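You operate a simulated robot arm through the tools that you are given. There is no shell and no other tool. Be economical: measure what you need, move in short steps, check, and stop when the job is done.

Carry out the task below with a simulated robot arm. There is one attempt and no reset: what you move stays moved.

TASK
Put the jar that says "plum" from the side worktop and the fruit bag labelled "15 kPa" from the side worktop on the drinks tray.

It is judged by the outcome, as a careful person would: the job done as asked, and still so three seconds after it is handed in. It fails if anything else is knocked over, pushed out of place, dropped, spilled or broken.

THE ROBOT
A 7-joint arm with a two-finger parallel gripper, fixed in place. Base frame: the origin is at the foot of the arm, x ahead of it, y to its left, z up; the work surface is at about z = 0. Readings come in cm, degrees, newtons and seconds.
With the tool pointing down near the work surface it reaches from about 22 to 58 cm from the base axis. Its first joint turns from -66.0 to 66.0 degrees. Payload 2.5 kg.
The tool frame sits at the grasp point between the pads (the TCP): z along the fingers, y along the line on which they close. The tips reach 2.3 cm beyond it. The gripper opens to 9.4 cm. The fingers are 3.8 cm wide and 1 cm thick; the gripper's body (5.4 by 9.6 cm) begins 3.9 cm behind the TCP.
Orientation is that of the tool frame in the base frame, as [roll, pitch, yaw] about the fixed x, y, z axes, in that order (R = Rz(yaw) Ry(pitch) Rx(roll)). With the fingers straight down and closing along the base's y, the tool's x points along the base's -x, its y along +y and its z along -z.

THE INTERFACE
- The arm moves only by the tool send_rows. Its argument "rows" is a list of rows, each a list of 7 numbers: the shift along the base's x, y, z in units of 30 mm (1.0 is 30 mm), then the turn, a rotation vector about the base's x, y, z in units of 5 degrees (1.0 is 5 degrees), then the opening, from 0 (shut) to 1 (fully open). In form: [[dx, dy, dz, wx, wy, wz, gripper], ...]. A call has 1 to 20 rows; each row shifts and turns the commanded pose from where the row before left it. A call with a number of a shift or a turn outside -1 to 1 is refused whole. A row lasts 0.2 s, in which the tool goes at most 5 cm and 8.6 degrees; a call with a longer step from one row to the next is refused whole, and so is a gripper value outside its range. Where a pose cannot be reached the arm comes as near as it can. A force on the tool above 40 N (or 10 N above the force at the start of the call, whichever is more), or a blocked arm, ends the call early, and 0.2 s more pass. Each finger travels about 10.8 cm/s and halts on what it meets, pressing with about 23 N; the grip force reading is that of the motor and also rises with nothing between the fingers. The clock runs only during rows and for 0.2 s after the last one: add rows that do not move to give the fingers time. It gives the time, the measured TCP pose, the force on the tool (base axes), the opening and the grip force at its end, in the units of the frame above (readings bear some noise), and new pictures: "pictures" is both (left out), scene, wrist or none.
- Cameras (640 x 400 px; columns grow to the right, rows downward): "scene" is fixed at [12.21, -41.67, 52.99]; the picture's right is [0.76, -0.65, 0.00], its down [-0.46, -0.54, -0.70] and it looks along [0.45, 0.53, -0.71] (base axes); focal length 341 px, centre (320, 200). "wrist" rides on the gripper at [8.6, 1.6, -7.4] in the tool frame; the picture's right is [-0.18, 0.98, 0.00], its down [-0.58, -0.11, -0.81] and it looks along [-0.79, -0.15, 0.59] (tool axes); focal length 243 px, centre (320, 200). There is no depth. A picture from a camera that has moved, and an enlarged one, comes with that camera's place and axes in the base frame and with its lens.
- inspect(camera, box): a new picture of the part [left, top, right, bottom] of that camera's present view, enlarged. The clock stands still meanwhile.
- close_job(): hands the job in; it is judged then, once.

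Work in short steps. Places have to be worked out from the pictures, the camera data and where the tool is seen: move nearer, look again, correct. Check each grasp and each placing, and mend what went wrong. You have 90 turns and 170 pictures in all, those below and enlarged ones among them. Open the gripper and draw the arm clear of the work before you hand the job in, unless the task says otherwise; then end with one line.

The tools are called by a JSON object that holds its "fn" and its "kwargs". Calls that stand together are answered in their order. send_rows: Moves the arm, as the interface text tells. Its arguments: {"type":"object","properties":{"rows":{"type":"array","items":{"type":"array","items":{"type":"number"}}},"pictures":{"type":"string","enum":["both","scene","wrist","none"]}},"required":["rows"]} The other tools are called the same way: inspect (camera, box) takes an enlarged picture of a part of a camera's view; close_job () hands the job in.

At the start:

```text
time: 0.0
ee_pos: [35.8, -3.91, 24.06]
ee_rot: [-180.0, 0.0, -180.0]
ft_force: [-0.3, 0.7, 0.9]
width: 9.37
gripper_force: 0.2
```

scene: 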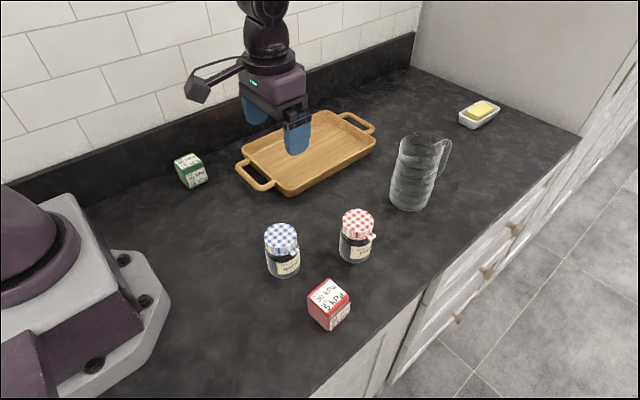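
wrist: 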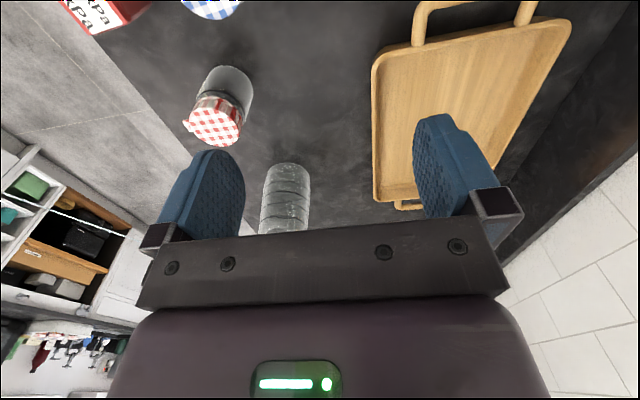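

I'll enlarge the labels to tell jars and boxes apart.

{"fn": "inspect", "kwargs": {"camera": "scene", "box": [250, 200, 400, 340]}}

{"fn": "inspect", "kwargs": {"camera": "scene", "box": [160, 140, 230, 200]}}

{"fn": "inspect", "kwargs": {"camera": "wrist", "box": [40, 0, 280, 150]}}

```text
2.86 times, centred on (325, 270) of scene
camera zoom: at [12.21, -41.67, 52.99], right [0.76, -0.65, 0.0], down [-0.46, -0.54, -0.7], along [0.45, 0.53, -0.71], focal length 974 px, centre (306, 0)
```

zoom: 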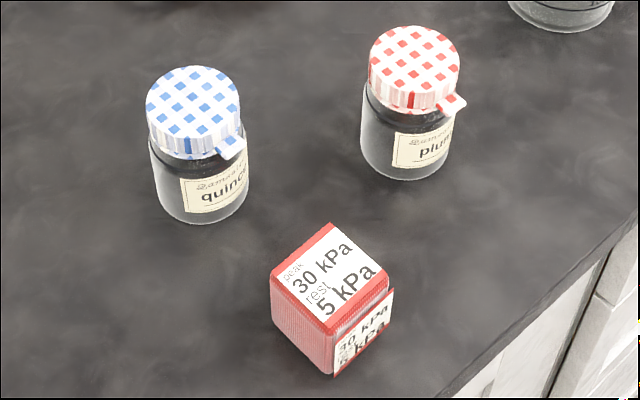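

```text
6.67 times, centred on (195, 170) of scene
camera zoom: at [12.21, -41.67, 52.99], right [0.76, -0.65, 0.0], down [-0.46, -0.54, -0.7], along [0.45, 0.53, -0.71], focal length 2272 px, centre (1153, 400)
```

zoom: 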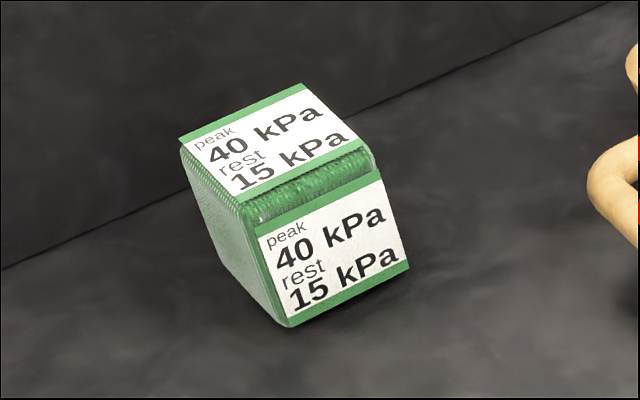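

```text
2.67 times, centred on (160, 75) of wrist
camera zoom: at [27.24, -2.21, 31.43], right [0.18, 0.98, 0.0], down [0.58, -0.11, 0.81], along [0.79, -0.15, -0.59], focal length 647 px, centre (747, 533)
```

zoom: 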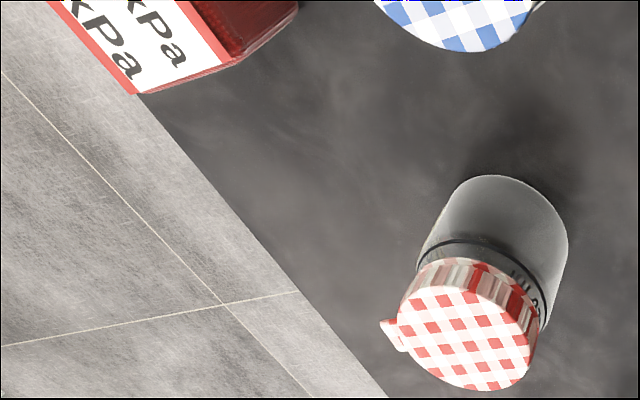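

The targets are the red-lidded plum jar, at about (42, -16.7) and 9 cm tall, and the green bag, at about (27.9, 21.8) and 5.4 cm tall. The tray spans about x 41–66, y 2–21. I'll go above the jar and turn 90° so the fingers close along x, clear of the lid's tab.

{"fn": "send_rows", "kwargs": {"rows": [[0.115, -0.237, -0.075, 0, 0, 1, 1], [0.115, -0.237, -0.075, 0, 0, 1, 1], [0.115, -0.237, -0.075, 0, 0, 1, 1], [0.115, -0.237, -0.075, 0, 0, 1, 1], [0.115, -0.237, -0.075, 0, 0, 1, 1], [0.115, -0.237, -0.075, 0, 0, 1, 1], [0.115, -0.237, -0.075, 0, 0, 1, 1], [0.115, -0.237, -0.075, 0, 0, 1, 1], [0.115, -0.237, -0.075, 0, 0, 1, 1], [0.115, -0.237, -0.075, 0, 0, 1, 1], [0.115, -0.237, -0.075, 0, 0, 1, 1], [0.115, -0.237, -0.075, 0, 0, 1, 1], [0.115, -0.237, -0.075, 0, 0, 1, 1], [0.115, -0.237, -0.075, 0, 0, 1, 1], [0.115, -0.237, -0.075, 0, 0, 1, 1], [0.115, -0.237, -0.075, 0, 0, 1, 1], [0.115, -0.237, -0.075, 0, 0, 1, 1], [0.115, -0.237, -0.075, 0, 0, 1, 1], [0, 0, 0, 0, 0, 0, 1]]}}

```text
time: 4.0
ee_pos: [42.31, -16.73, 20.06]
ee_rot: [180.0, 0.0, -90.1]
ft_force: [0.6, 1.1, -0.1]
width: 9.41
gripper_force: 0.1
camera wrist: at [40.63, -25.32, 27.43], right [-0.98, 0.18, 0.0], down [0.11, 0.58, 0.81], along [0.15, 0.79, -0.59], focal length 243 px, centre (320, 200)
```

scene: 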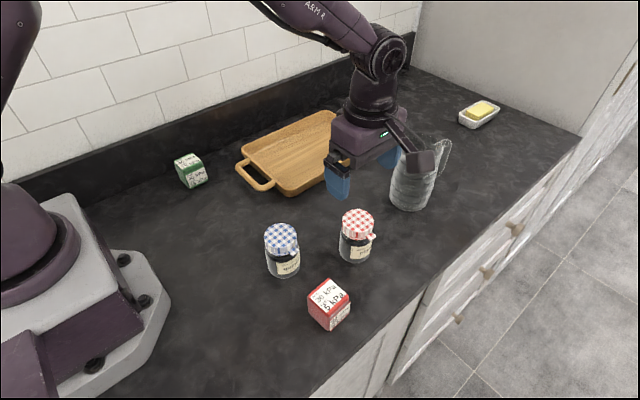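
wrist: 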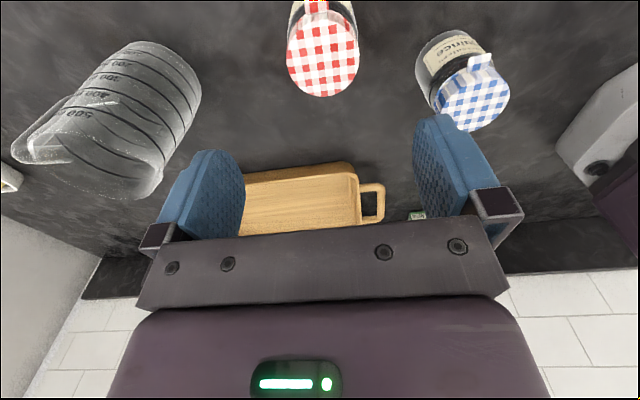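

The jar's lid centre works out at about (41.95, -17.0), top at about 9. I'll descend to just above it and look again.

{"fn": "send_rows", "kwargs": {"rows": [[-0.06, -0.05, -0.7, 0, 0, 0, 1], [-0.06, -0.05, -0.7, 0, 0, 0, 1], [0, 0, -0.7, 0, 0, 0, 1], [0, 0, -0.4, 0, 0, 0, 1], [0, 0, 0, 0, 0, 0, 1]]}}

```text
time: 5.2
ee_pos: [41.77, -16.97, 12.53]
ee_rot: [180.0, 0.0, -90.2]
ft_force: [0.0, -1.2, -0.1]
width: 9.39
gripper_force: 0.0
camera wrist: at [40.19, -25.6, 19.91], right [-0.98, 0.18, 0.0], down [0.11, 0.58, 0.81], along [0.15, 0.79, -0.59], focal length 243 px, centre (320, 200)
```

scene: 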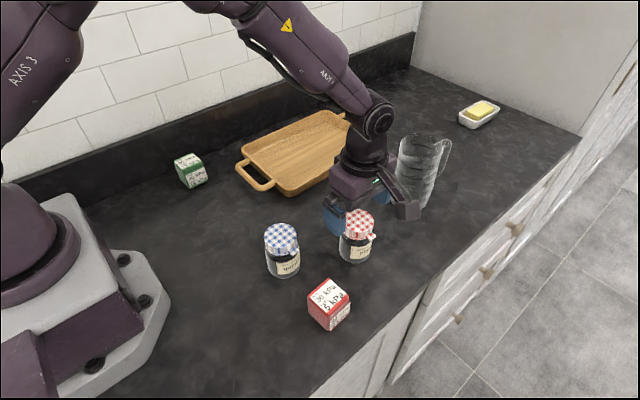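
wrist: 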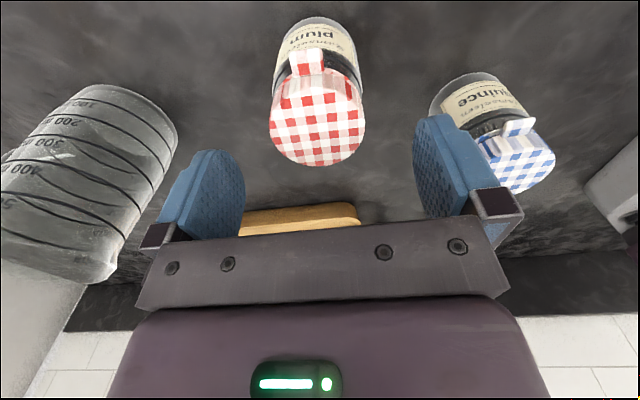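

The jar is centred between the fingers with its top at about 8.5. I'll lower to TCP z≈5.6.

{"fn": "send_rows", "kwargs": {"rows": [[0.04, -0.12, -0.6, 0, 0, 0, 1], [0, 0, -0.6, 0, 0, 0, 1], [0, 0, -0.6, 0, 0, 0, 1], [0, 0, -0.5, 0, 0, 0, 1], [0, 0, 0, 0, 0, 0, 1]]}}

```text
time: 6.4
ee_pos: [42.04, -17.35, 5.72]
ee_rot: [180.0, 0.1, -90.1]
ft_force: [0.5, 0.3, -0.3]
width: 9.41
gripper_force: 0.0
camera wrist: at [40.32, -25.93, 13.11], right [-0.98, 0.18, 0.0], down [0.11, 0.58, 0.81], along [0.15, 0.79, -0.59], focal length 243 px, centre (320, 200)
```

scene: 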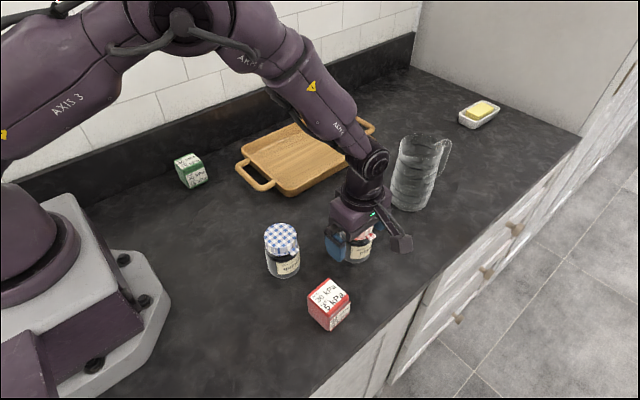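
wrist: 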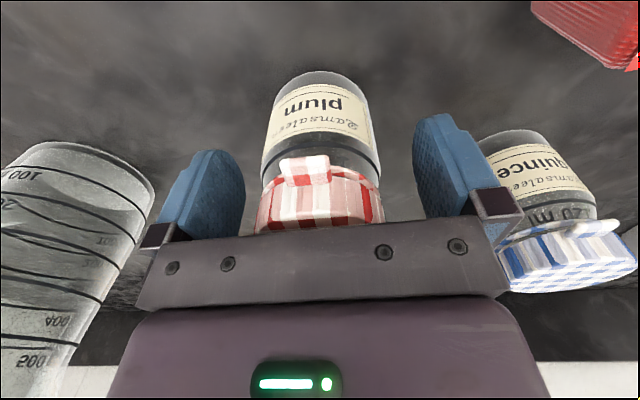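

Plum jar confirmed and straddled. Closing the gripper.

{"fn": "send_rows", "kwargs": {"rows": [[0, 0, 0, 0, 0, 0, 0.7], [0, 0, 0, 0, 0, 0, 0.6], [0, 0, 0, 0, 0, 0, 0.5], [0, 0, 0, 0, 0, 0, 0.4], [0, 0, 0, 0, 0, 0, 0.4]], "pictures": "wrist"}}

```text
time: 7.6
ee_pos: [41.98, -17.25, 5.65]
ee_rot: [-179.9, 0.0, -89.9]
ft_force: [0.8, -0.6, -1.2]
width: 5.24
gripper_force: 23.3
camera wrist: at [40.3, -25.93, 13.12], right [-0.98, 0.18, 0.0], down [0.11, 0.58, 0.81], along [0.15, 0.79, -0.59], focal length 243 px, centre (320, 200)
```

wrist: 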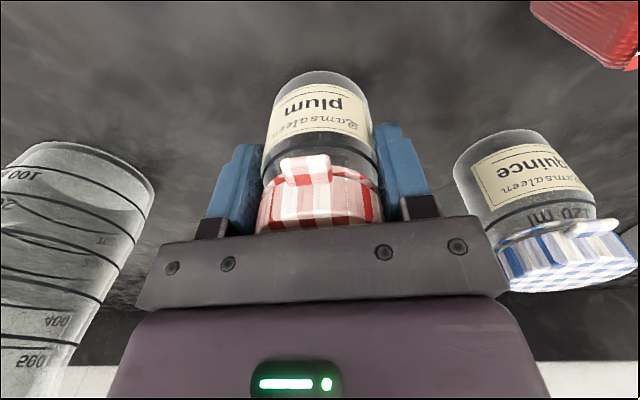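

Gripped at 5.24 cm. Lifting gently.

{"fn": "send_rows", "kwargs": {"rows": [[0, 0, 0.1, 0, 0, 0, 0.35], [0, 0, 0.2, 0, 0, 0, 0.35], [0, 0, 0.3, 0, 0, 0, 0.35], [0, 0, 0.4, 0, 0, 0, 0.35], [0, 0, 0.5, 0, 0, 0, 0.35], [0, 0, 0.5, 0, 0, 0, 0.35], [0, 0, 0.4, 0, 0, 0, 0.35], [0, 0, 0.3, 0, 0, 0, 0.35], [0, 0, 0, 0, 0, 0, 0.35]]}}

```text
time: 9.6
ee_pos: [42.03, -17.24, 13.8]
ee_rot: [-180.0, -0.1, -90.1]
ft_force: [0.3, -1.1, -1.7]
width: 5.19
gripper_force: 23.0
camera wrist: at [40.32, -25.94, 21.2], right [-0.98, 0.19, 0.0], down [0.11, 0.58, 0.81], along [0.15, 0.79, -0.59], focal length 243 px, centre (320, 200)
```

scene: 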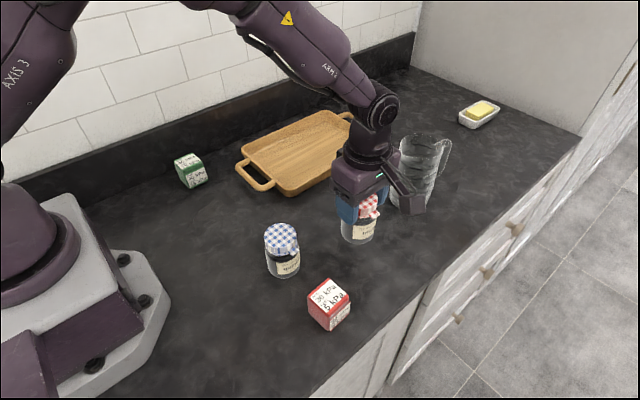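
wrist: 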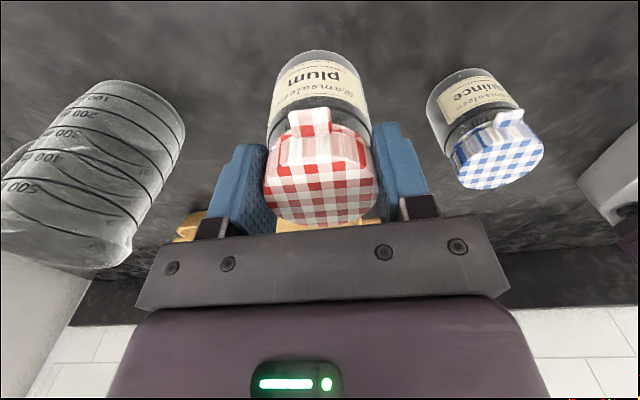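

The jar looks different in the gripper than before, so I'll check whether it slipped or tilted.

{"fn": "inspect", "kwargs": {"camera": "scene", "box": [300, 150, 440, 260]}}

{"fn": "inspect", "kwargs": {"camera": "wrist", "box": [200, 30, 440, 250]}}

```text
3.64 times, centred on (370, 205) of scene
camera zoom: at [12.21, -41.67, 52.98], right [0.76, -0.65, 0.0], down [-0.46, -0.54, -0.7], along [0.45, 0.53, -0.71], focal length 1239 px, centre (138, 182)
```

zoom: 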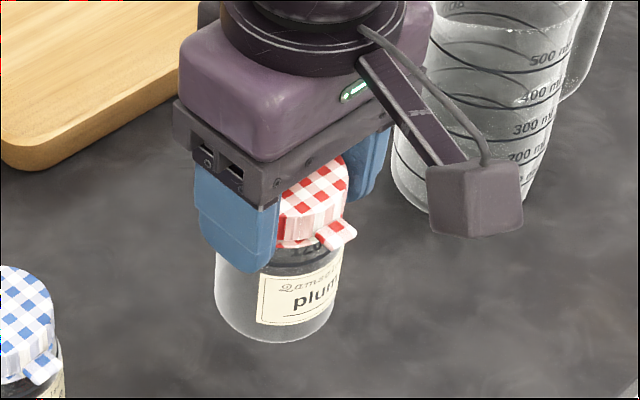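

```text
1.82 times, centred on (320, 140) of wrist
camera zoom: at [40.32, -25.94, 21.2], right [-0.98, 0.19, 0.0], down [0.11, 0.58, 0.81], along [0.15, 0.79, -0.59], focal length 441 px, centre (320, 309)
```

zoom: 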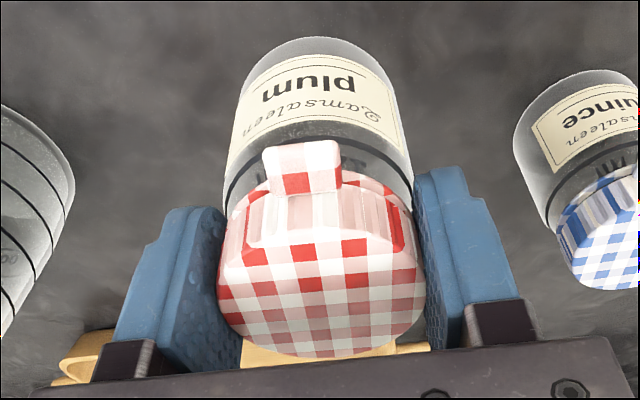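

The jar slid down about 2.4 cm in the grip, so the fingers now hold only the lid. I'll lower it to near the surface for safety and check whether it's still slipping.

{"fn": "send_rows", "kwargs": {"rows": [[0, 0, -0.3, 0, 0, 0, 0.35], [0, 0, -0.4, 0, 0, 0, 0.35], [0, 0, -0.4, 0, 0, 0, 0.35], [0, 0, -0.2, 0, 0, 0, 0.35], [0, 0, 0, 0, 0, 0, 0.35]]}}

{"fn": "inspect", "kwargs": {"camera": "scene", "box": [300, 170, 440, 280]}}

```text
time: 10.8
ee_pos: [41.85, -17.31, 9.82]
ee_rot: [-179.9, 0.0, -90.0]
ft_force: [-0.1, 0.4, -1.9]
width: 5.15
gripper_force: 23.0
camera wrist: at [40.29, -25.92, 17.28], right [-0.98, 0.18, 0.0], down [0.11, 0.58, 0.81], along [0.15, 0.79, -0.59], focal length 243 px, centre (320, 200)
```

scene: 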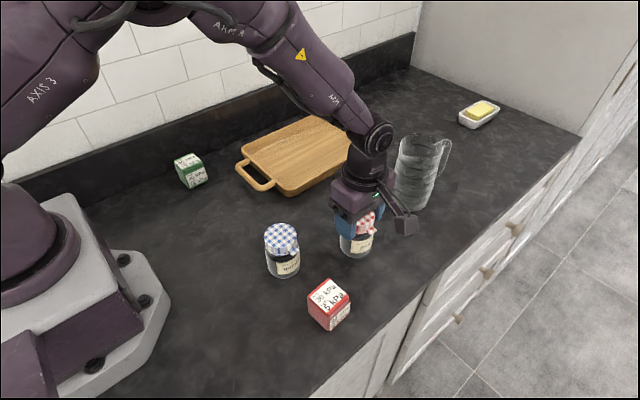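
wrist: 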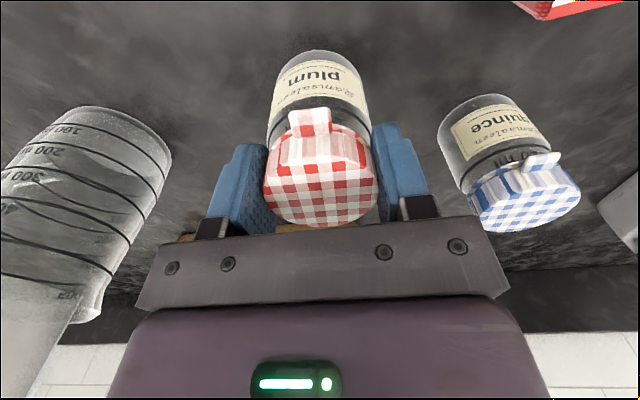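

```text
3.64 times, centred on (370, 225) of scene
camera zoom: at [12.21, -41.67, 52.98], right [0.76, -0.65, 0.0], down [-0.46, -0.54, -0.7], along [0.45, 0.53, -0.71], focal length 1239 px, centre (138, 109)
```

zoom: 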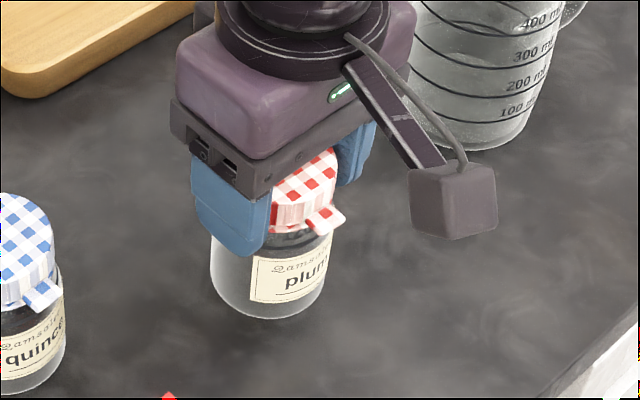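

It's stable now: the lid sits at the same place in the wrist view and the load is a steady 2 N. I'll test the grip with a small quick lift while still low.

{"fn": "send_rows", "kwargs": {"rows": [[0, 0, 0.3, 0, 0, 0, 0.2], [0, 0, -0.3, 0, 0, 0, 0.2], [0, 0, 0.3, 0, 0, 0, 0.2], [0, 0, 0.3, 0, 0, 0, 0.2], [0, 0, 0.0, 0, 0, 0, 0.2], [0, 0, 0, 0, 0, 0, 0.2], [0, 0, 0, 0, 0, 0, 0.2], [0, 0, 0, 0, 0, 0, 0.2]], "pictures": "wrist"}}

```text
time: 12.6
ee_pos: [41.92, -17.31, 11.66]
ee_rot: [180.0, 0.1, -90.1]
ft_force: [0.1, 0.4, -0.9]
width: 5.19
gripper_force: 23.0
camera wrist: at [40.33, -25.91, 19.1], right [-0.98, 0.18, 0.0], down [0.11, 0.58, 0.81], along [0.15, 0.79, -0.59], focal length 243 px, centre (320, 200)
```

wrist: 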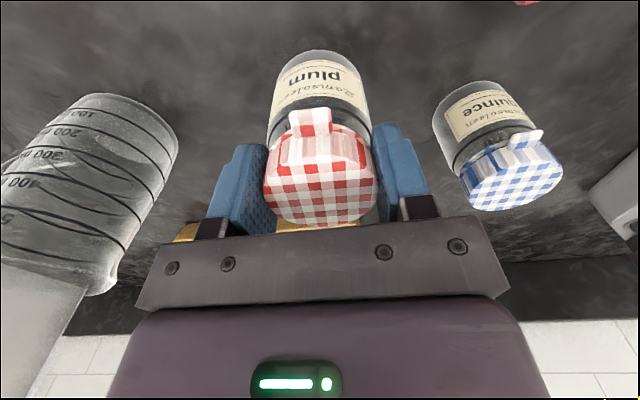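

The grip holds. I'll raise the jar and carry it over the tray, back along -x side first so it stays away from the pitcher.

{"fn": "send_rows", "kwargs": {"rows": [[0, 0, 0.3, 0, 0, 0, 0.2], [0, 0, 0.4, 0, 0, 0, 0.2], [0, 0.2, 0.3, 0, 0, 0, 0.2], [0, 0.4, 0, 0, 0, 0, 0.2], [0, 0.6, 0, 0, 0, 0, 0.2], [0, 0.6, 0, 0, 0, 0, 0.2], [0, 0.6, 0, 0, 0, 0, 0.2], [0, 0.6, 0, 0, 0, 0, 0.2], [0.2, 0.6, 0, 0, 0, 0, 0.2], [0.3, 0.6, 0, 0, 0, 0, 0.2], [0.4, 0.6, 0, 0, 0, 0, 0.2], [0.4, 0.6, 0, 0, 0, 0, 0.2], [0.4, 0.6, 0, 0, 0, 0, 0.2], [0.4, 0.6, 0, 0, 0, 0, 0.2], [0.4, 0.6, 0, 0, 0, 0, 0.2], [0.3, 0.5, 0, 0, 0, 0, 0.2], [0.2, 0.4, 0, 0, 0, 0, 0.2], [0.1, 0.3, 0, 0, 0, 0, 0.2], [0, 0.2, 0, 0, 0, 0, 0.2], [0, 0, 0, 0, 0, 0, 0.2]]}}

{"fn": "inspect", "kwargs": {"camera": "scene", "box": [220, 80, 420, 210]}}

```text
time: 16.8
ee_pos: [51.25, 8.62, 14.6]
ee_rot: [-179.9, 0.0, -90.1]
ft_force: [0.3, -0.3, -0.9]
width: 5.19
gripper_force: 22.8
camera wrist: at [49.63, -0.11, 22.03], right [-0.98, 0.19, 0.0], down [0.11, 0.58, 0.81], along [0.15, 0.79, -0.59], focal length 243 px, centre (320, 200)
```

scene: 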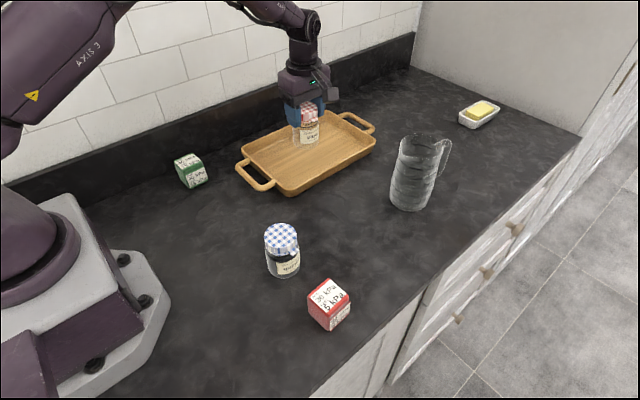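
wrist: 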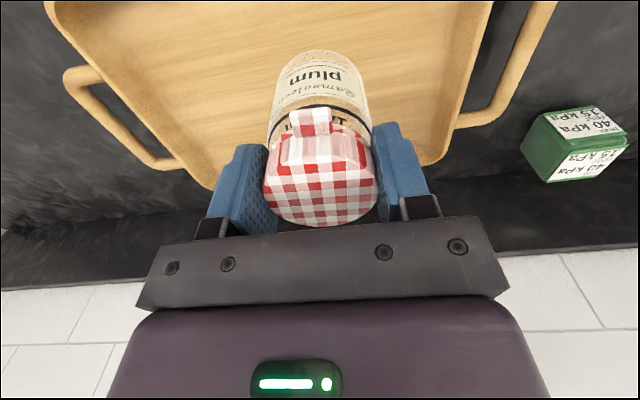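

```text
3.08 times, centred on (320, 145) of scene
camera zoom: at [12.21, -41.67, 52.99], right [0.76, -0.65, 0.0], down [-0.46, -0.54, -0.7], along [0.45, 0.53, -0.71], focal length 1049 px, centre (320, 369)
```

zoom: 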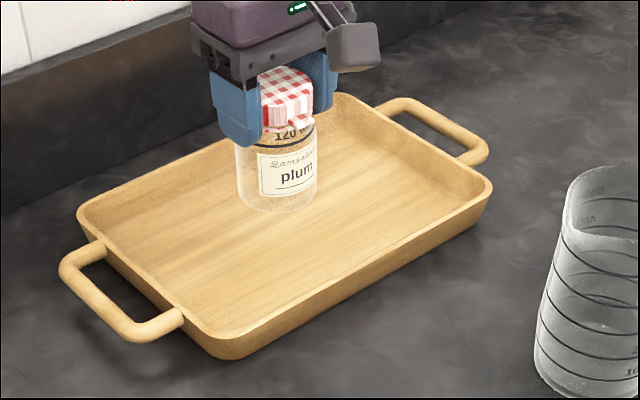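

Over the tray. I'll lower 4 cm, then continue slowly to contact.

{"fn": "send_rows", "kwargs": {"rows": [[0, -0.15, -0.2, 0, 0, 0, 0.2], [0, -0.15, -0.4, 0, 0, 0, 0.2], [0, 0, -0.4, 0, 0, 0, 0.2], [0, 0, -0.3, 0, 0, 0, 0.2], [0, 0, -0.1, 0, 0, 0, 0.2], [0, 0, 0, 0, 0, 0, 0.2]], "pictures": "none"}}

{"fn": "inspect", "kwargs": {"camera": "scene", "box": [220, 80, 420, 210]}}

```text
time: 18.2
ee_pos: [51.2, 7.55, 10.43]
ee_rot: [180.0, 0.0, -90.0]
ft_force: [0.2, 0.0, -1.2]
width: 5.17
gripper_force: 23.2
```

```text
3.08 times, centred on (320, 145) of scene
camera zoom: at [12.21, -41.67, 52.99], right [0.76, -0.65, 0.0], down [-0.46, -0.54, -0.7], along [0.45, 0.53, -0.71], focal length 1049 px, centre (320, 369)
```

zoom: 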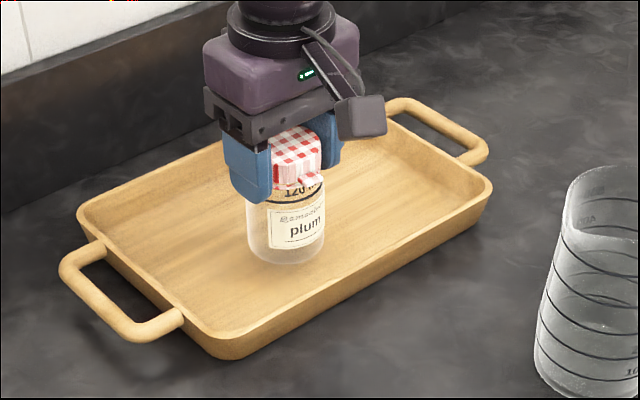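

The jar's bottom is about 1–1.5 cm above the tray floor. I'll creep down and watch the force.

{"fn": "send_rows", "kwargs": {"rows": [[0, 0, -0.1, 0, 0, 0, 0.2], [0, 0, -0.1, 0, 0, 0, 0.2], [0, 0, -0.1, 0, 0, 0, 0.2], [0, 0, 0, 0, 0, 0, 0.2]], "pictures": "none"}}

{"fn": "inspect", "kwargs": {"camera": "scene", "box": [260, 100, 360, 180]}}

```text
time: 19.2
ee_pos: [51.17, 7.56, 9.51]
ee_rot: [180.0, 0.0, -89.9]
ft_force: [-0.8, -0.5, -1.9]
width: 5.17
gripper_force: 22.8
```

```text
5.00 times, centred on (310, 140) of scene
camera zoom: at [12.21, -41.67, 52.99], right [0.76, -0.65, 0.0], down [-0.46, -0.54, -0.7], along [0.45, 0.53, -0.71], focal length 1704 px, centre (370, 500)
```

zoom: 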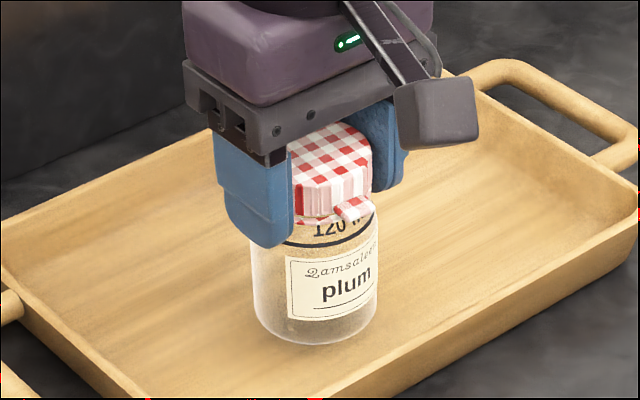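

No contact yet; continuing down.

{"fn": "send_rows", "kwargs": {"rows": [[0, 0, -0.08, 0, 0, 0, 0.2], [0, 0, -0.08, 0, 0, 0, 0.2], [0, 0, 0, 0, 0, 0, 0.2]], "pictures": "none"}}

```text
time: 20.0
ee_pos: [51.31, 7.57, 9.04]
ee_rot: [179.9, -0.1, -90.0]
ft_force: [-0.2, -0.3, -1.7]
width: 5.18
gripper_force: 23.1
```

{"fn": "send_rows", "kwargs": {"rows": [[0, 0, -0.06, 0, 0, 0, 0.2], [0, 0, -0.06, 0, 0, 0, 0.2], [0, 0, -0.06, 0, 0, 0, 0.2], [0, 0, 0, 0, 0, 0, 0.2]], "pictures": "wrist"}}

{"fn": "inspect", "kwargs": {"camera": "scene", "box": [260, 100, 360, 180]}}

```text
time: 21.0
ee_pos: [51.36, 7.6, 8.67]
ee_rot: [-179.8, -0.1, -89.9]
ft_force: [-6.3, -3.0, 23.0]
width: 5.22
gripper_force: 22.8
camera wrist: at [49.68, -1.04, 16.09], right [-0.98, 0.18, 0.0], down [0.11, 0.58, 0.81], along [0.15, 0.79, -0.59], focal length 243 px, centre (320, 200)
```

wrist: 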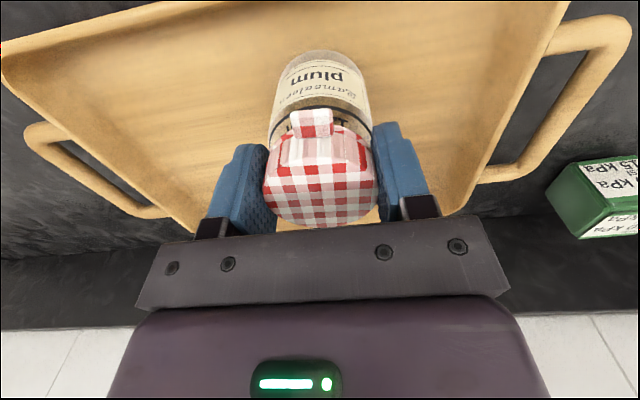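

```text
5.00 times, centred on (310, 140) of scene
camera zoom: at [12.2, -41.68, 52.99], right [0.76, -0.65, 0.0], down [-0.46, -0.54, -0.7], along [0.46, 0.53, -0.71], focal length 1704 px, centre (370, 500)
```

zoom: 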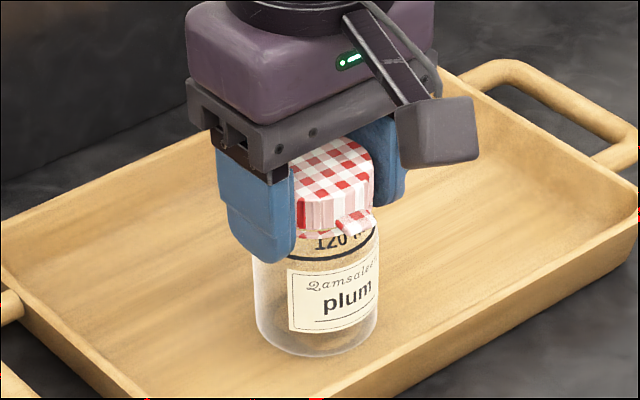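

Contact at 23 N. I'll ease up slightly, open and check.

{"fn": "send_rows", "kwargs": {"rows": [[0, 0, 0.04, 0, 0, 0, 0.2], [0, 0, 0, 0, 0, 0, 0.5], [0, 0, 0, 0, 0, 0, 0.6], [0, 0, 0, 0, 0, 0, 0.7], [0, 0, 0, 0, 0, 0, 0.8], [0, 0, 0, 0, 0, 0, 0.8]]}}

```text
time: 22.4
ee_pos: [51.21, 7.59, 8.56]
ee_rot: [-180.0, 0.0, -90.0]
ft_force: [0.3, -0.1, -0.2]
width: 7.52
gripper_force: 0.1
camera wrist: at [49.6, -1.04, 16.03], right [-0.98, 0.18, 0.0], down [0.11, 0.58, 0.81], along [0.15, 0.79, -0.59], focal length 243 px, centre (320, 200)
```

scene: 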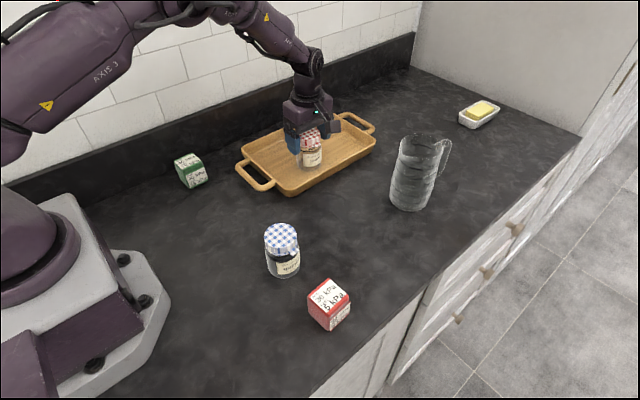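
wrist: 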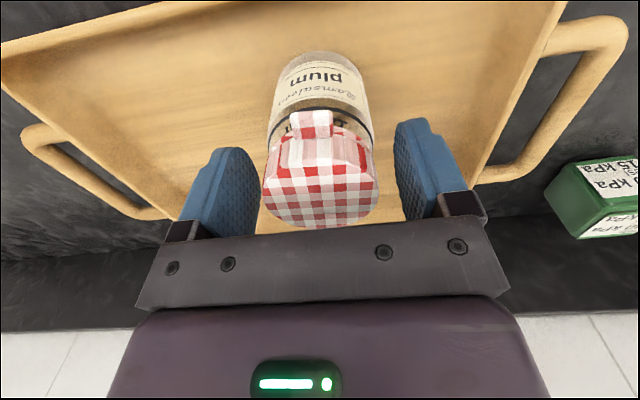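

Released and standing. I'll lift clear and move above the green bag.

{"fn": "send_rows", "kwargs": {"rows": [[0, 0, 0.5, 0, 0, 0, 0.8], [0, 0, 0.8, 0, 0, 0, 1], [0, 0, 0.8, 0, 0, 0, 1], [0, 0, 0.5, 0, 0, 0, 1], [-0.5, 0.31, 0, 0, 0, 0, 1], [-0.7, 0.44, 0, 0, 0, 0, 1], [-0.8, 0.5, 0, 0, 0, 0, 1], [-0.8, 0.5, 0, 0, 0, 0, 1], [-0.8, 0.5, 0, 0, 0, 0, 1], [-0.8, 0.5, 0, 0, 0, 0, 1], [-0.8, 0.5, 0, 0, 0, 0, 1], [-0.8, 0.45, 0, 0, 0, 0, 1], [-0.8, 0.44, 0, 0, 0, 0, 1], [-0.6, 0.36, 0, 0, 0, 0, 1], [-0.3, 0.2, 0, 0, 0, 0, 1], [0, 0, 0, 0, 0, 0, 1]]}}

{"fn": "inspect", "kwargs": {"camera": "scene", "box": [220, 80, 420, 210]}}

```text
time: 25.8
ee_pos: [28.11, 21.81, 16.39]
ee_rot: [179.9, 0.0, -90.1]
ft_force: [0.0, -0.5, 0.3]
width: 9.4
gripper_force: 0.1
camera wrist: at [26.52, 13.1, 23.84], right [-0.98, 0.18, 0.0], down [0.11, 0.58, 0.81], along [0.15, 0.79, -0.59], focal length 243 px, centre (320, 200)
```

scene: 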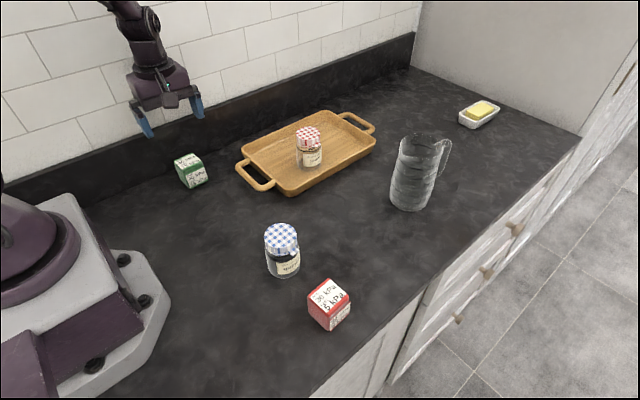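
wrist: 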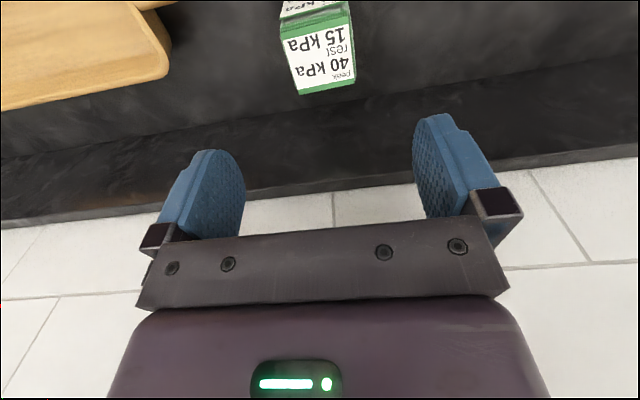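

```text
3.08 times, centred on (320, 145) of scene
camera zoom: at [12.21, -41.67, 52.99], right [0.76, -0.65, 0.0], down [-0.46, -0.54, -0.7], along [0.45, 0.53, -0.71], focal length 1049 px, centre (320, 369)
```

zoom: 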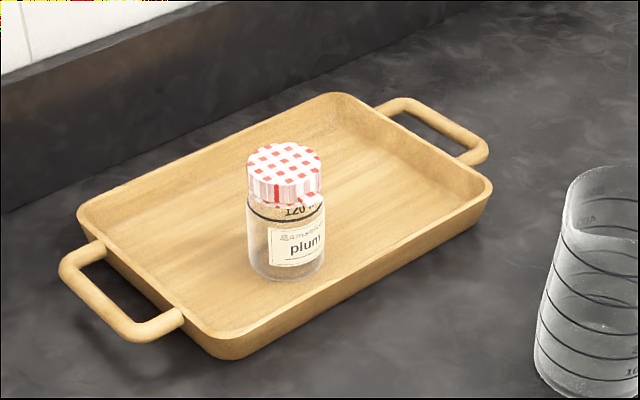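

The jar stands upright on the tray. The bag's centre is about (27.9, 21.5) and it's axis-aligned, so I'll descend beside it and check.

{"fn": "send_rows", "kwargs": {"rows": [[-0.07, -0.1, -0.6, 0, 0, 0, 1], [0, 0, -0.8, 0, 0, 0, 1], [0, 0, -0.8, 0, 0, 0, 1], [0, 0, -0.5, 0, 0, 0, 1], [0, 0, 0, 0, 0, 0, 1]], "pictures": "wrist"}}

```text
time: 27.0
ee_pos: [28.07, 21.55, 8.32]
ee_rot: [179.9, 0.0, -90.1]
ft_force: [0.0, 0.0, -0.3]
width: 9.4
gripper_force: 0.1
camera wrist: at [26.31, 12.82, 15.78], right [-0.98, 0.19, 0.0], down [0.11, 0.58, 0.81], along [0.15, 0.79, -0.59], focal length 243 px, centre (320, 200)
```

wrist: 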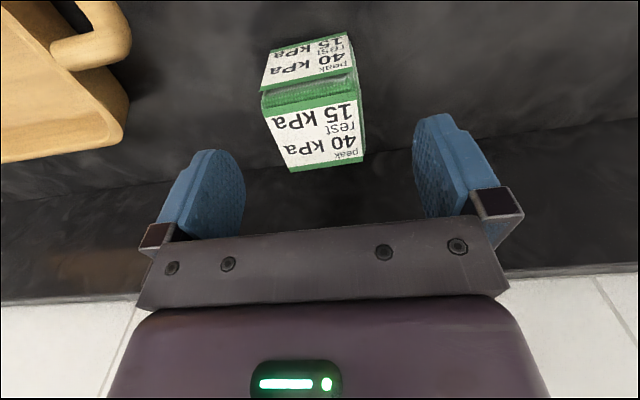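

Well centred. Descending to z≈2.9.

{"fn": "send_rows", "kwargs": {"rows": [[-0.03, 0, -0.5, 0, 0, 0, 1], [0, 0, -0.6, 0, 0, 0, 1], [0, 0, -0.5, 0, 0, 0, 1], [0, 0, -0.2, 0, 0, 0, 1], [0, 0, 0, 0, 0, 0, 1]]}}

```text
time: 28.2
ee_pos: [27.86, 21.44, 2.95]
ee_rot: [-180.0, 0.0, -90.0]
ft_force: [-0.8, 0.7, 0.3]
width: 9.39
gripper_force: 0.1
camera wrist: at [26.27, 12.77, 10.34], right [-0.98, 0.18, 0.0], down [0.11, 0.58, 0.81], along [0.15, 0.79, -0.59], focal length 243 px, centre (320, 200)
```

scene: 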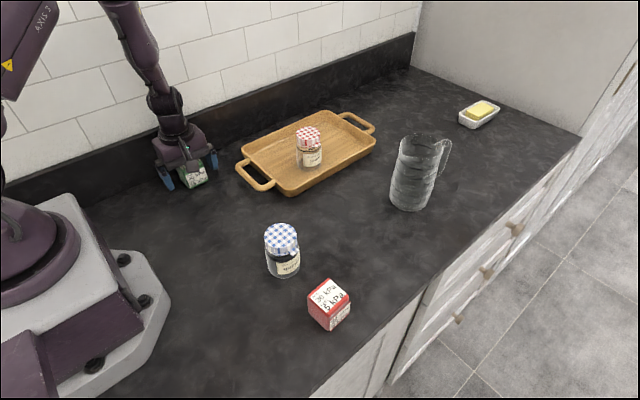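
wrist: 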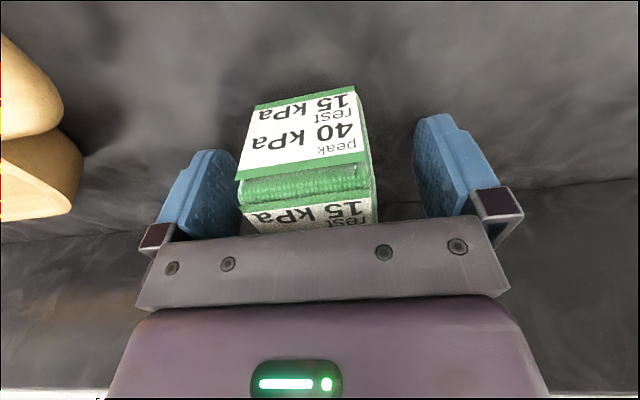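

Straddled. Because the label gives pressure limits, I'll close slowly in small steps and watch the grip force.

{"fn": "send_rows", "kwargs": {"rows": [[0, 0, 0, 0, 0, 0, 0.8], [0, 0, 0, 0, 0, 0, 0.65], [0, 0, 0, 0, 0, 0, 0.58], [0, 0, 0, 0, 0, 0, 0.54], [0, 0, 0, 0, 0, 0, 0.52], [0, 0, 0, 0, 0, 0, 0.52]], "pictures": "wrist"}}

```text
time: 29.6
ee_pos: [27.93, 21.5, 2.87]
ee_rot: [-180.0, 0.0, -90.0]
ft_force: [0.0, -0.2, 0.8]
width: 4.97
gripper_force: 22.9
camera wrist: at [26.27, 12.77, 10.36], right [-0.98, 0.18, 0.0], down [0.11, 0.58, 0.81], along [0.15, 0.79, -0.59], focal length 243 px, centre (320, 200)
```

wrist: 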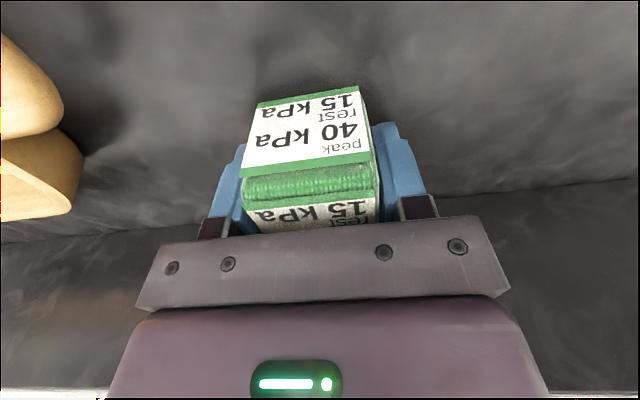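

Held at 4.97 cm with full pad contact (about 23 N over about 17 cm², so about 13 kPa). Lifting gently.

{"fn": "send_rows", "kwargs": {"rows": [[0, 0, 0.1, 0, 0, 0, 0.51], [0, 0, 0.2, 0, 0, 0, 0.51], [0, 0, 0.3, 0, 0, 0, 0.51], [0, 0, 0.3, 0, 0, 0, 0.51], [0, 0, 0.1, 0, 0, 0, 0.51], [0, 0, 0, 0, 0, 0, 0.51]]}}

```text
time: 31.0
ee_pos: [27.92, 21.38, 5.92]
ee_rot: [179.9, 0.0, -90.1]
ft_force: [-0.3, -0.1, -1.7]
width: 4.97
gripper_force: 22.7
camera wrist: at [26.22, 12.74, 13.42], right [-0.98, 0.19, 0.0], down [0.11, 0.58, 0.81], along [0.15, 0.79, -0.59], focal length 243 px, centre (320, 200)
```

scene: 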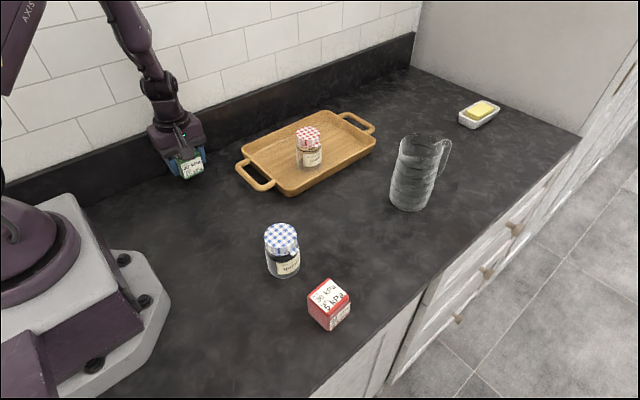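
wrist: 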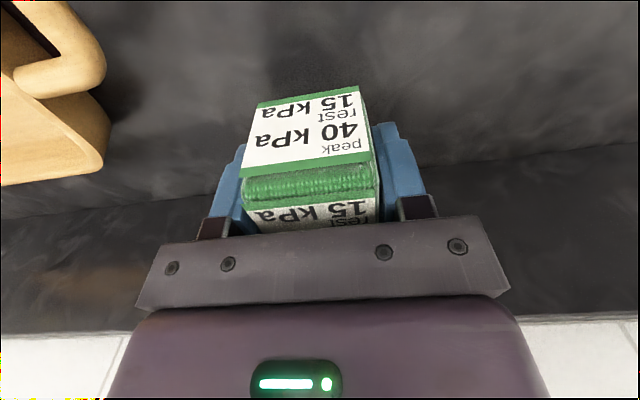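

No slip, about 0.17 kg. With the present orientation the wrist camera would come down over the jar, so I'll turn the tool 180° (camera toward the wall side) while raising and carrying the bag.

{"fn": "send_rows", "kwargs": {"rows": [[0, 0, 0.3, 0, 0, 0, 0.51], [0, 0, 0.4, 0, 0, 0, 0.51], [0, -0.055, 0.4, 0, 0, -1, 0.51], [0.1, -0.055, 0.4, 0, 0, -1, 0.51], [0.2, -0.055, 0.4, 0, 0, -1, 0.51], [0.2, -0.055, 0.4, 0, 0, -1, 0.51], [0.2, -0.055, 0.4, 0, 0, -1, 0.51], [0.2, -0.055, 0.2, 0, 0, -1, 0.51], [0.2, -0.055, 0.1, 0, 0, -1, 0.51], [0.2, -0.055, 0, 0, 0, -1, 0.51], [0.2, -0.055, 0, 0, 0, -1, 0.51], [0.2, -0.055, 0, 0, 0, -1, 0.51], [0.2, -0.055, 0, 0, 0, -1, 0.51], [0.2, -0.055, 0, 0, 0, -1, 0.51], [0.2, -0.055, 0, 0, 0, -1, 0.51], [0.2, -0.055, 0, 0, 0, -1, 0.51], [0.2, -0.055, 0, 0, 0, -1, 0.51], [0.2, -0.055, 0, 0, 0, -1, 0.51], [0.2, -0.055, 0, 0, 0, -1, 0.51], [0.2, -0.055, 0, 0, 0, -1, 0.51]]}}

```text
time: 35.2
ee_pos: [37.84, 18.54, 15.01]
ee_rot: [-179.9, -0.1, 179.9]
ft_force: [-1.1, -0.3, -0.7]
width: 4.95
gripper_force: 23.1
camera wrist: at [29.1, 20.16, 22.39], right [0.19, 0.98, 0.0], down [0.58, -0.11, 0.81], along [0.79, -0.15, -0.59], focal length 243 px, centre (320, 200)
```

scene: 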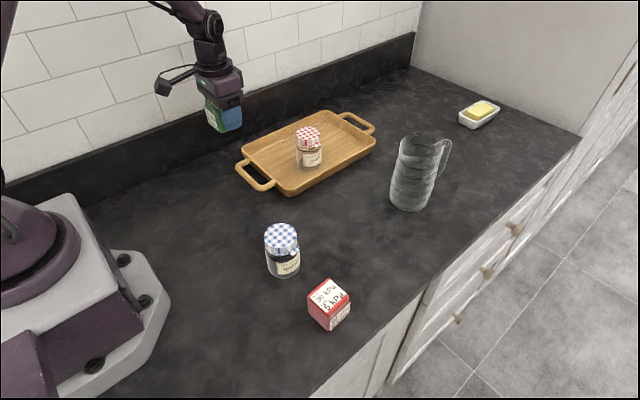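
wrist: 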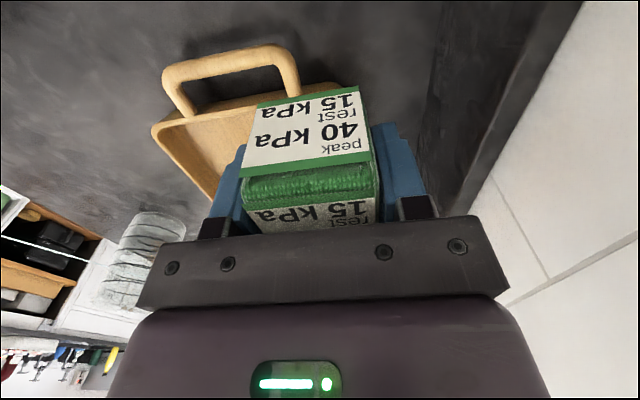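

Good. Continuing the second half of the turn to above (49.5, 15.3).

{"fn": "send_rows", "kwargs": {"rows": [[0.216, -0.06, 0, 0, 0, -1, 0.51], [0.216, -0.06, 0, 0, 0, -1, 0.51], [0.216, -0.06, 0, 0, 0, -1, 0.51], [0.216, -0.06, 0, 0, 0, -1, 0.51], [0.216, -0.06, 0, 0, 0, -1, 0.51], [0.216, -0.06, 0, 0, 0, -1, 0.51], [0.216, -0.06, 0, 0, 0, -1, 0.51], [0.216, -0.06, 0, 0, 0, -1, 0.51], [0.216, -0.06, 0, 0, 0, -1, 0.51], [0.216, -0.06, 0, 0, 0, -1, 0.51], [0.216, -0.06, 0, 0, 0, -1, 0.51], [0.216, -0.06, 0, 0, 0, -1, 0.51], [0.216, -0.06, 0, 0, 0, -1, 0.51], [0.216, -0.06, 0, 0, 0, -1, 0.51], [0.216, -0.06, 0, 0, 0, -1, 0.51], [0.216, -0.06, 0, 0, 0, -1, 0.51], [0.216, -0.06, 0, 0, 0, -1, 0.51], [0.216, -0.06, 0, 0, 0, -1, 0.51], [0, 0, 0, 0, 0, 0, 0.51]]}}

{"fn": "inspect", "kwargs": {"camera": "scene", "box": [220, 80, 420, 210]}}

```text
time: 39.2
ee_pos: [49.52, 15.22, 14.98]
ee_rot: [-180.0, 0.0, 89.9]
ft_force: [-0.5, 0.1, -0.7]
width: 4.98
gripper_force: 23.0
camera wrist: at [51.1, 23.91, 22.37], right [0.98, -0.19, 0.0], down [-0.11, -0.58, 0.81], along [-0.15, -0.79, -0.59], focal length 243 px, centre (320, 200)
```

scene: 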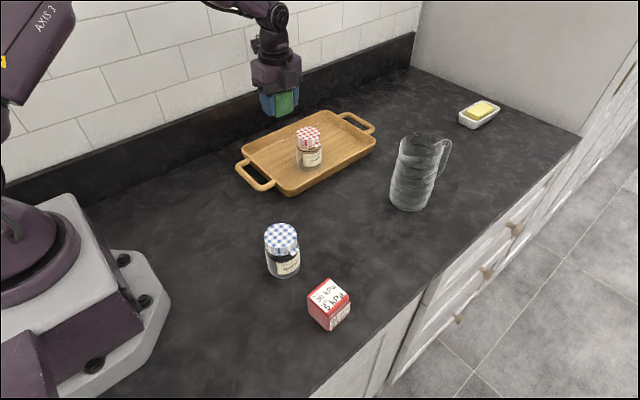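
wrist: 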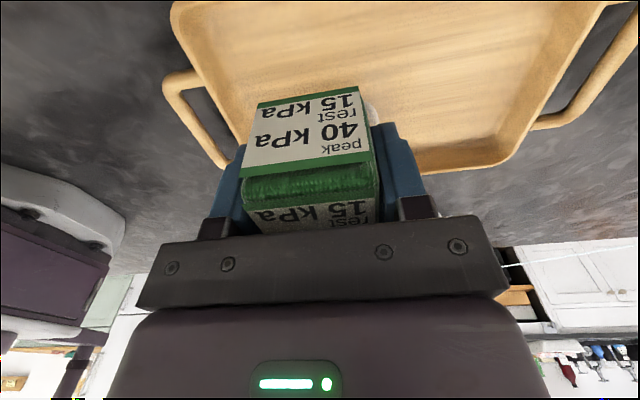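

```text
3.08 times, centred on (320, 145) of scene
camera zoom: at [12.21, -41.67, 52.99], right [0.76, -0.65, 0.0], down [-0.46, -0.54, -0.7], along [0.45, 0.53, -0.71], focal length 1049 px, centre (320, 369)
```

zoom: 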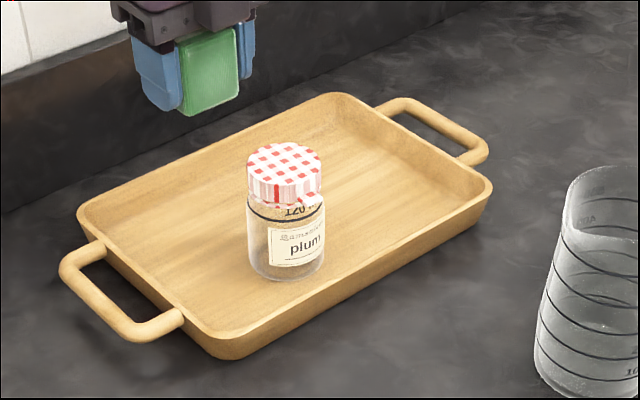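

The landing spot is clear of the jar. Descending to z≈5.

{"fn": "send_rows", "kwargs": {"rows": [[0, 0.05, -0.3, 0, 0, 0, 0.51], [0, 0, -0.6, 0, 0, 0, 0.51], [0, 0, -0.7, 0, 0, 0, 0.51], [0, 0, -0.7, 0, 0, 0, 0.51], [0, 0, -0.6, 0, 0, 0, 0.51], [0, 0, -0.3, 0, 0, 0, 0.51], [0, 0, -0.1, 0, 0, 0, 0.51], [0, 0, 0, 0, 0, 0, 0.51]]}}

{"fn": "inspect", "kwargs": {"camera": "scene", "box": [220, 80, 420, 210]}}

```text
time: 41.0
ee_pos: [49.57, 15.49, 5.05]
ee_rot: [180.0, 0.0, 89.9]
ft_force: [-0.6, -0.1, -1.3]
width: 4.97
gripper_force: 22.9
camera wrist: at [51.12, 24.08, 12.47], right [0.98, -0.19, 0.0], down [-0.11, -0.58, 0.81], along [-0.15, -0.79, -0.59], focal length 243 px, centre (320, 200)
```

scene: 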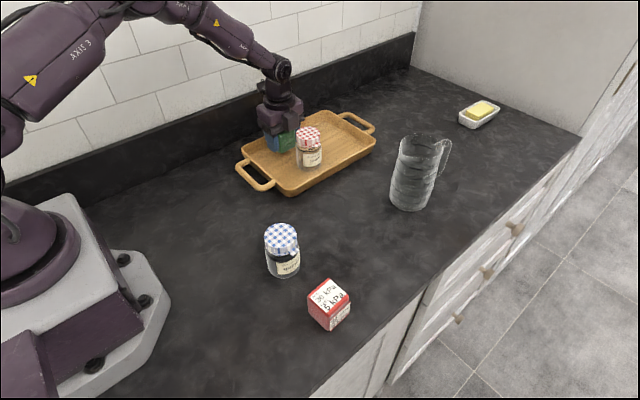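
wrist: 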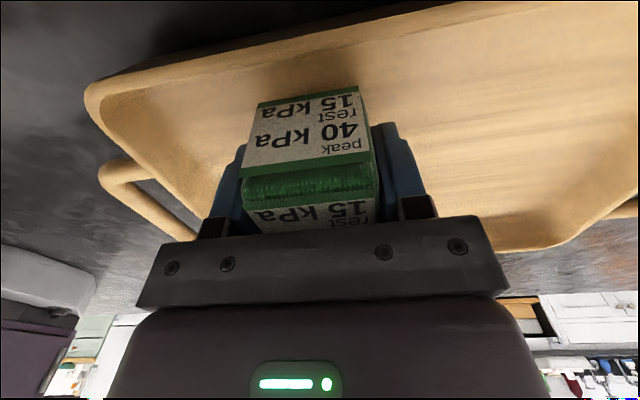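

```text
3.08 times, centred on (320, 145) of scene
camera zoom: at [12.21, -41.67, 52.99], right [0.76, -0.65, 0.0], down [-0.46, -0.54, -0.7], along [0.45, 0.53, -0.71], focal length 1049 px, centre (320, 369)
```

zoom: 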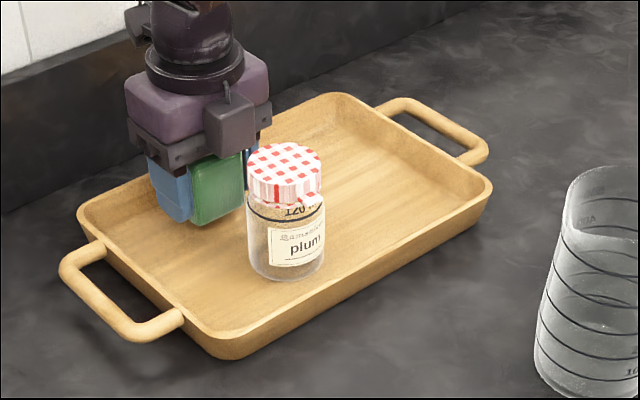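

A block on the gripper appears near the jar; I'll inspect clearance before going lower.

{"fn": "inspect", "kwargs": {"camera": "scene", "box": [250, 80, 340, 180]}}

```text
4.00 times, centred on (295, 130) of scene
camera zoom: at [12.21, -41.67, 52.99], right [0.76, -0.65, 0.0], down [-0.46, -0.54, -0.7], along [0.45, 0.53, -0.71], focal length 1363 px, centre (420, 480)
```

zoom: 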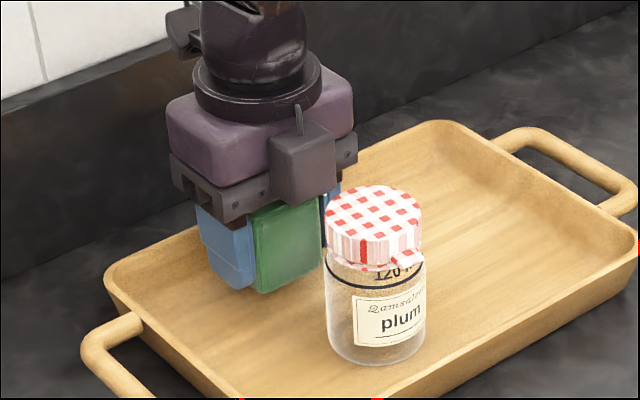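

The block protrudes to about y 11.9 while the jar's back is at y≈10.6. I'll shift a little back (+y, -x) for margin, then creep down.

{"fn": "send_rows", "kwargs": {"rows": [[-0.2, 0.13, 0, 0, 0, 0, 0.51], [0, 0, -0.1, 0, 0, 0, 0.51], [0, 0, -0.1, 0, 0, 0, 0.51], [0, 0, -0.1, 0, 0, 0, 0.51], [0, 0, 0, 0, 0, 0, 0.51]], "pictures": "none"}}

{"fn": "inspect", "kwargs": {"camera": "scene", "box": [250, 80, 340, 180]}}

```text
time: 42.2
ee_pos: [48.9, 15.91, 4.1]
ee_rot: [179.9, 0.0, 90.0]
ft_force: [0.5, 0.1, -1.0]
width: 4.99
gripper_force: 23.0
```

```text
4.00 times, centred on (295, 130) of scene
camera zoom: at [12.21, -41.67, 52.99], right [0.76, -0.65, 0.0], down [-0.46, -0.54, -0.7], along [0.45, 0.53, -0.71], focal length 1363 px, centre (420, 480)
```

zoom: 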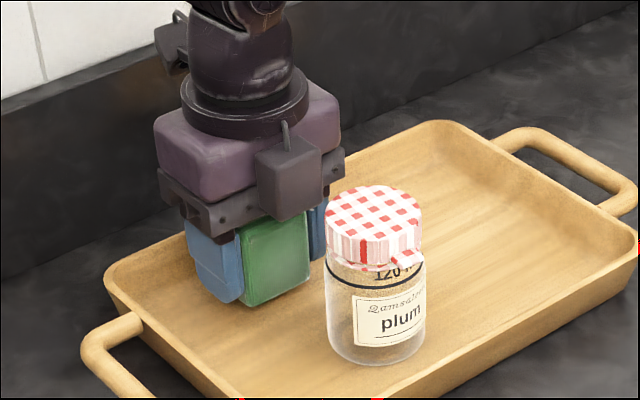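

Clear of the jar. I'll creep down to contact.

{"fn": "send_rows", "kwargs": {"rows": [[0, 0, -0.05, 0, 0, 0, 0.51], [0, 0, -0.05, 0, 0, 0, 0.51], [0, 0, 0, 0, 0, 0, 0.51]], "pictures": "none"}}

```text
time: 43.0
ee_pos: [48.89, 15.96, 3.69]
ee_rot: [-180.0, 0.0, 90.0]
ft_force: [-0.5, 0.5, -1.6]
width: 5.0
gripper_force: 22.6
```

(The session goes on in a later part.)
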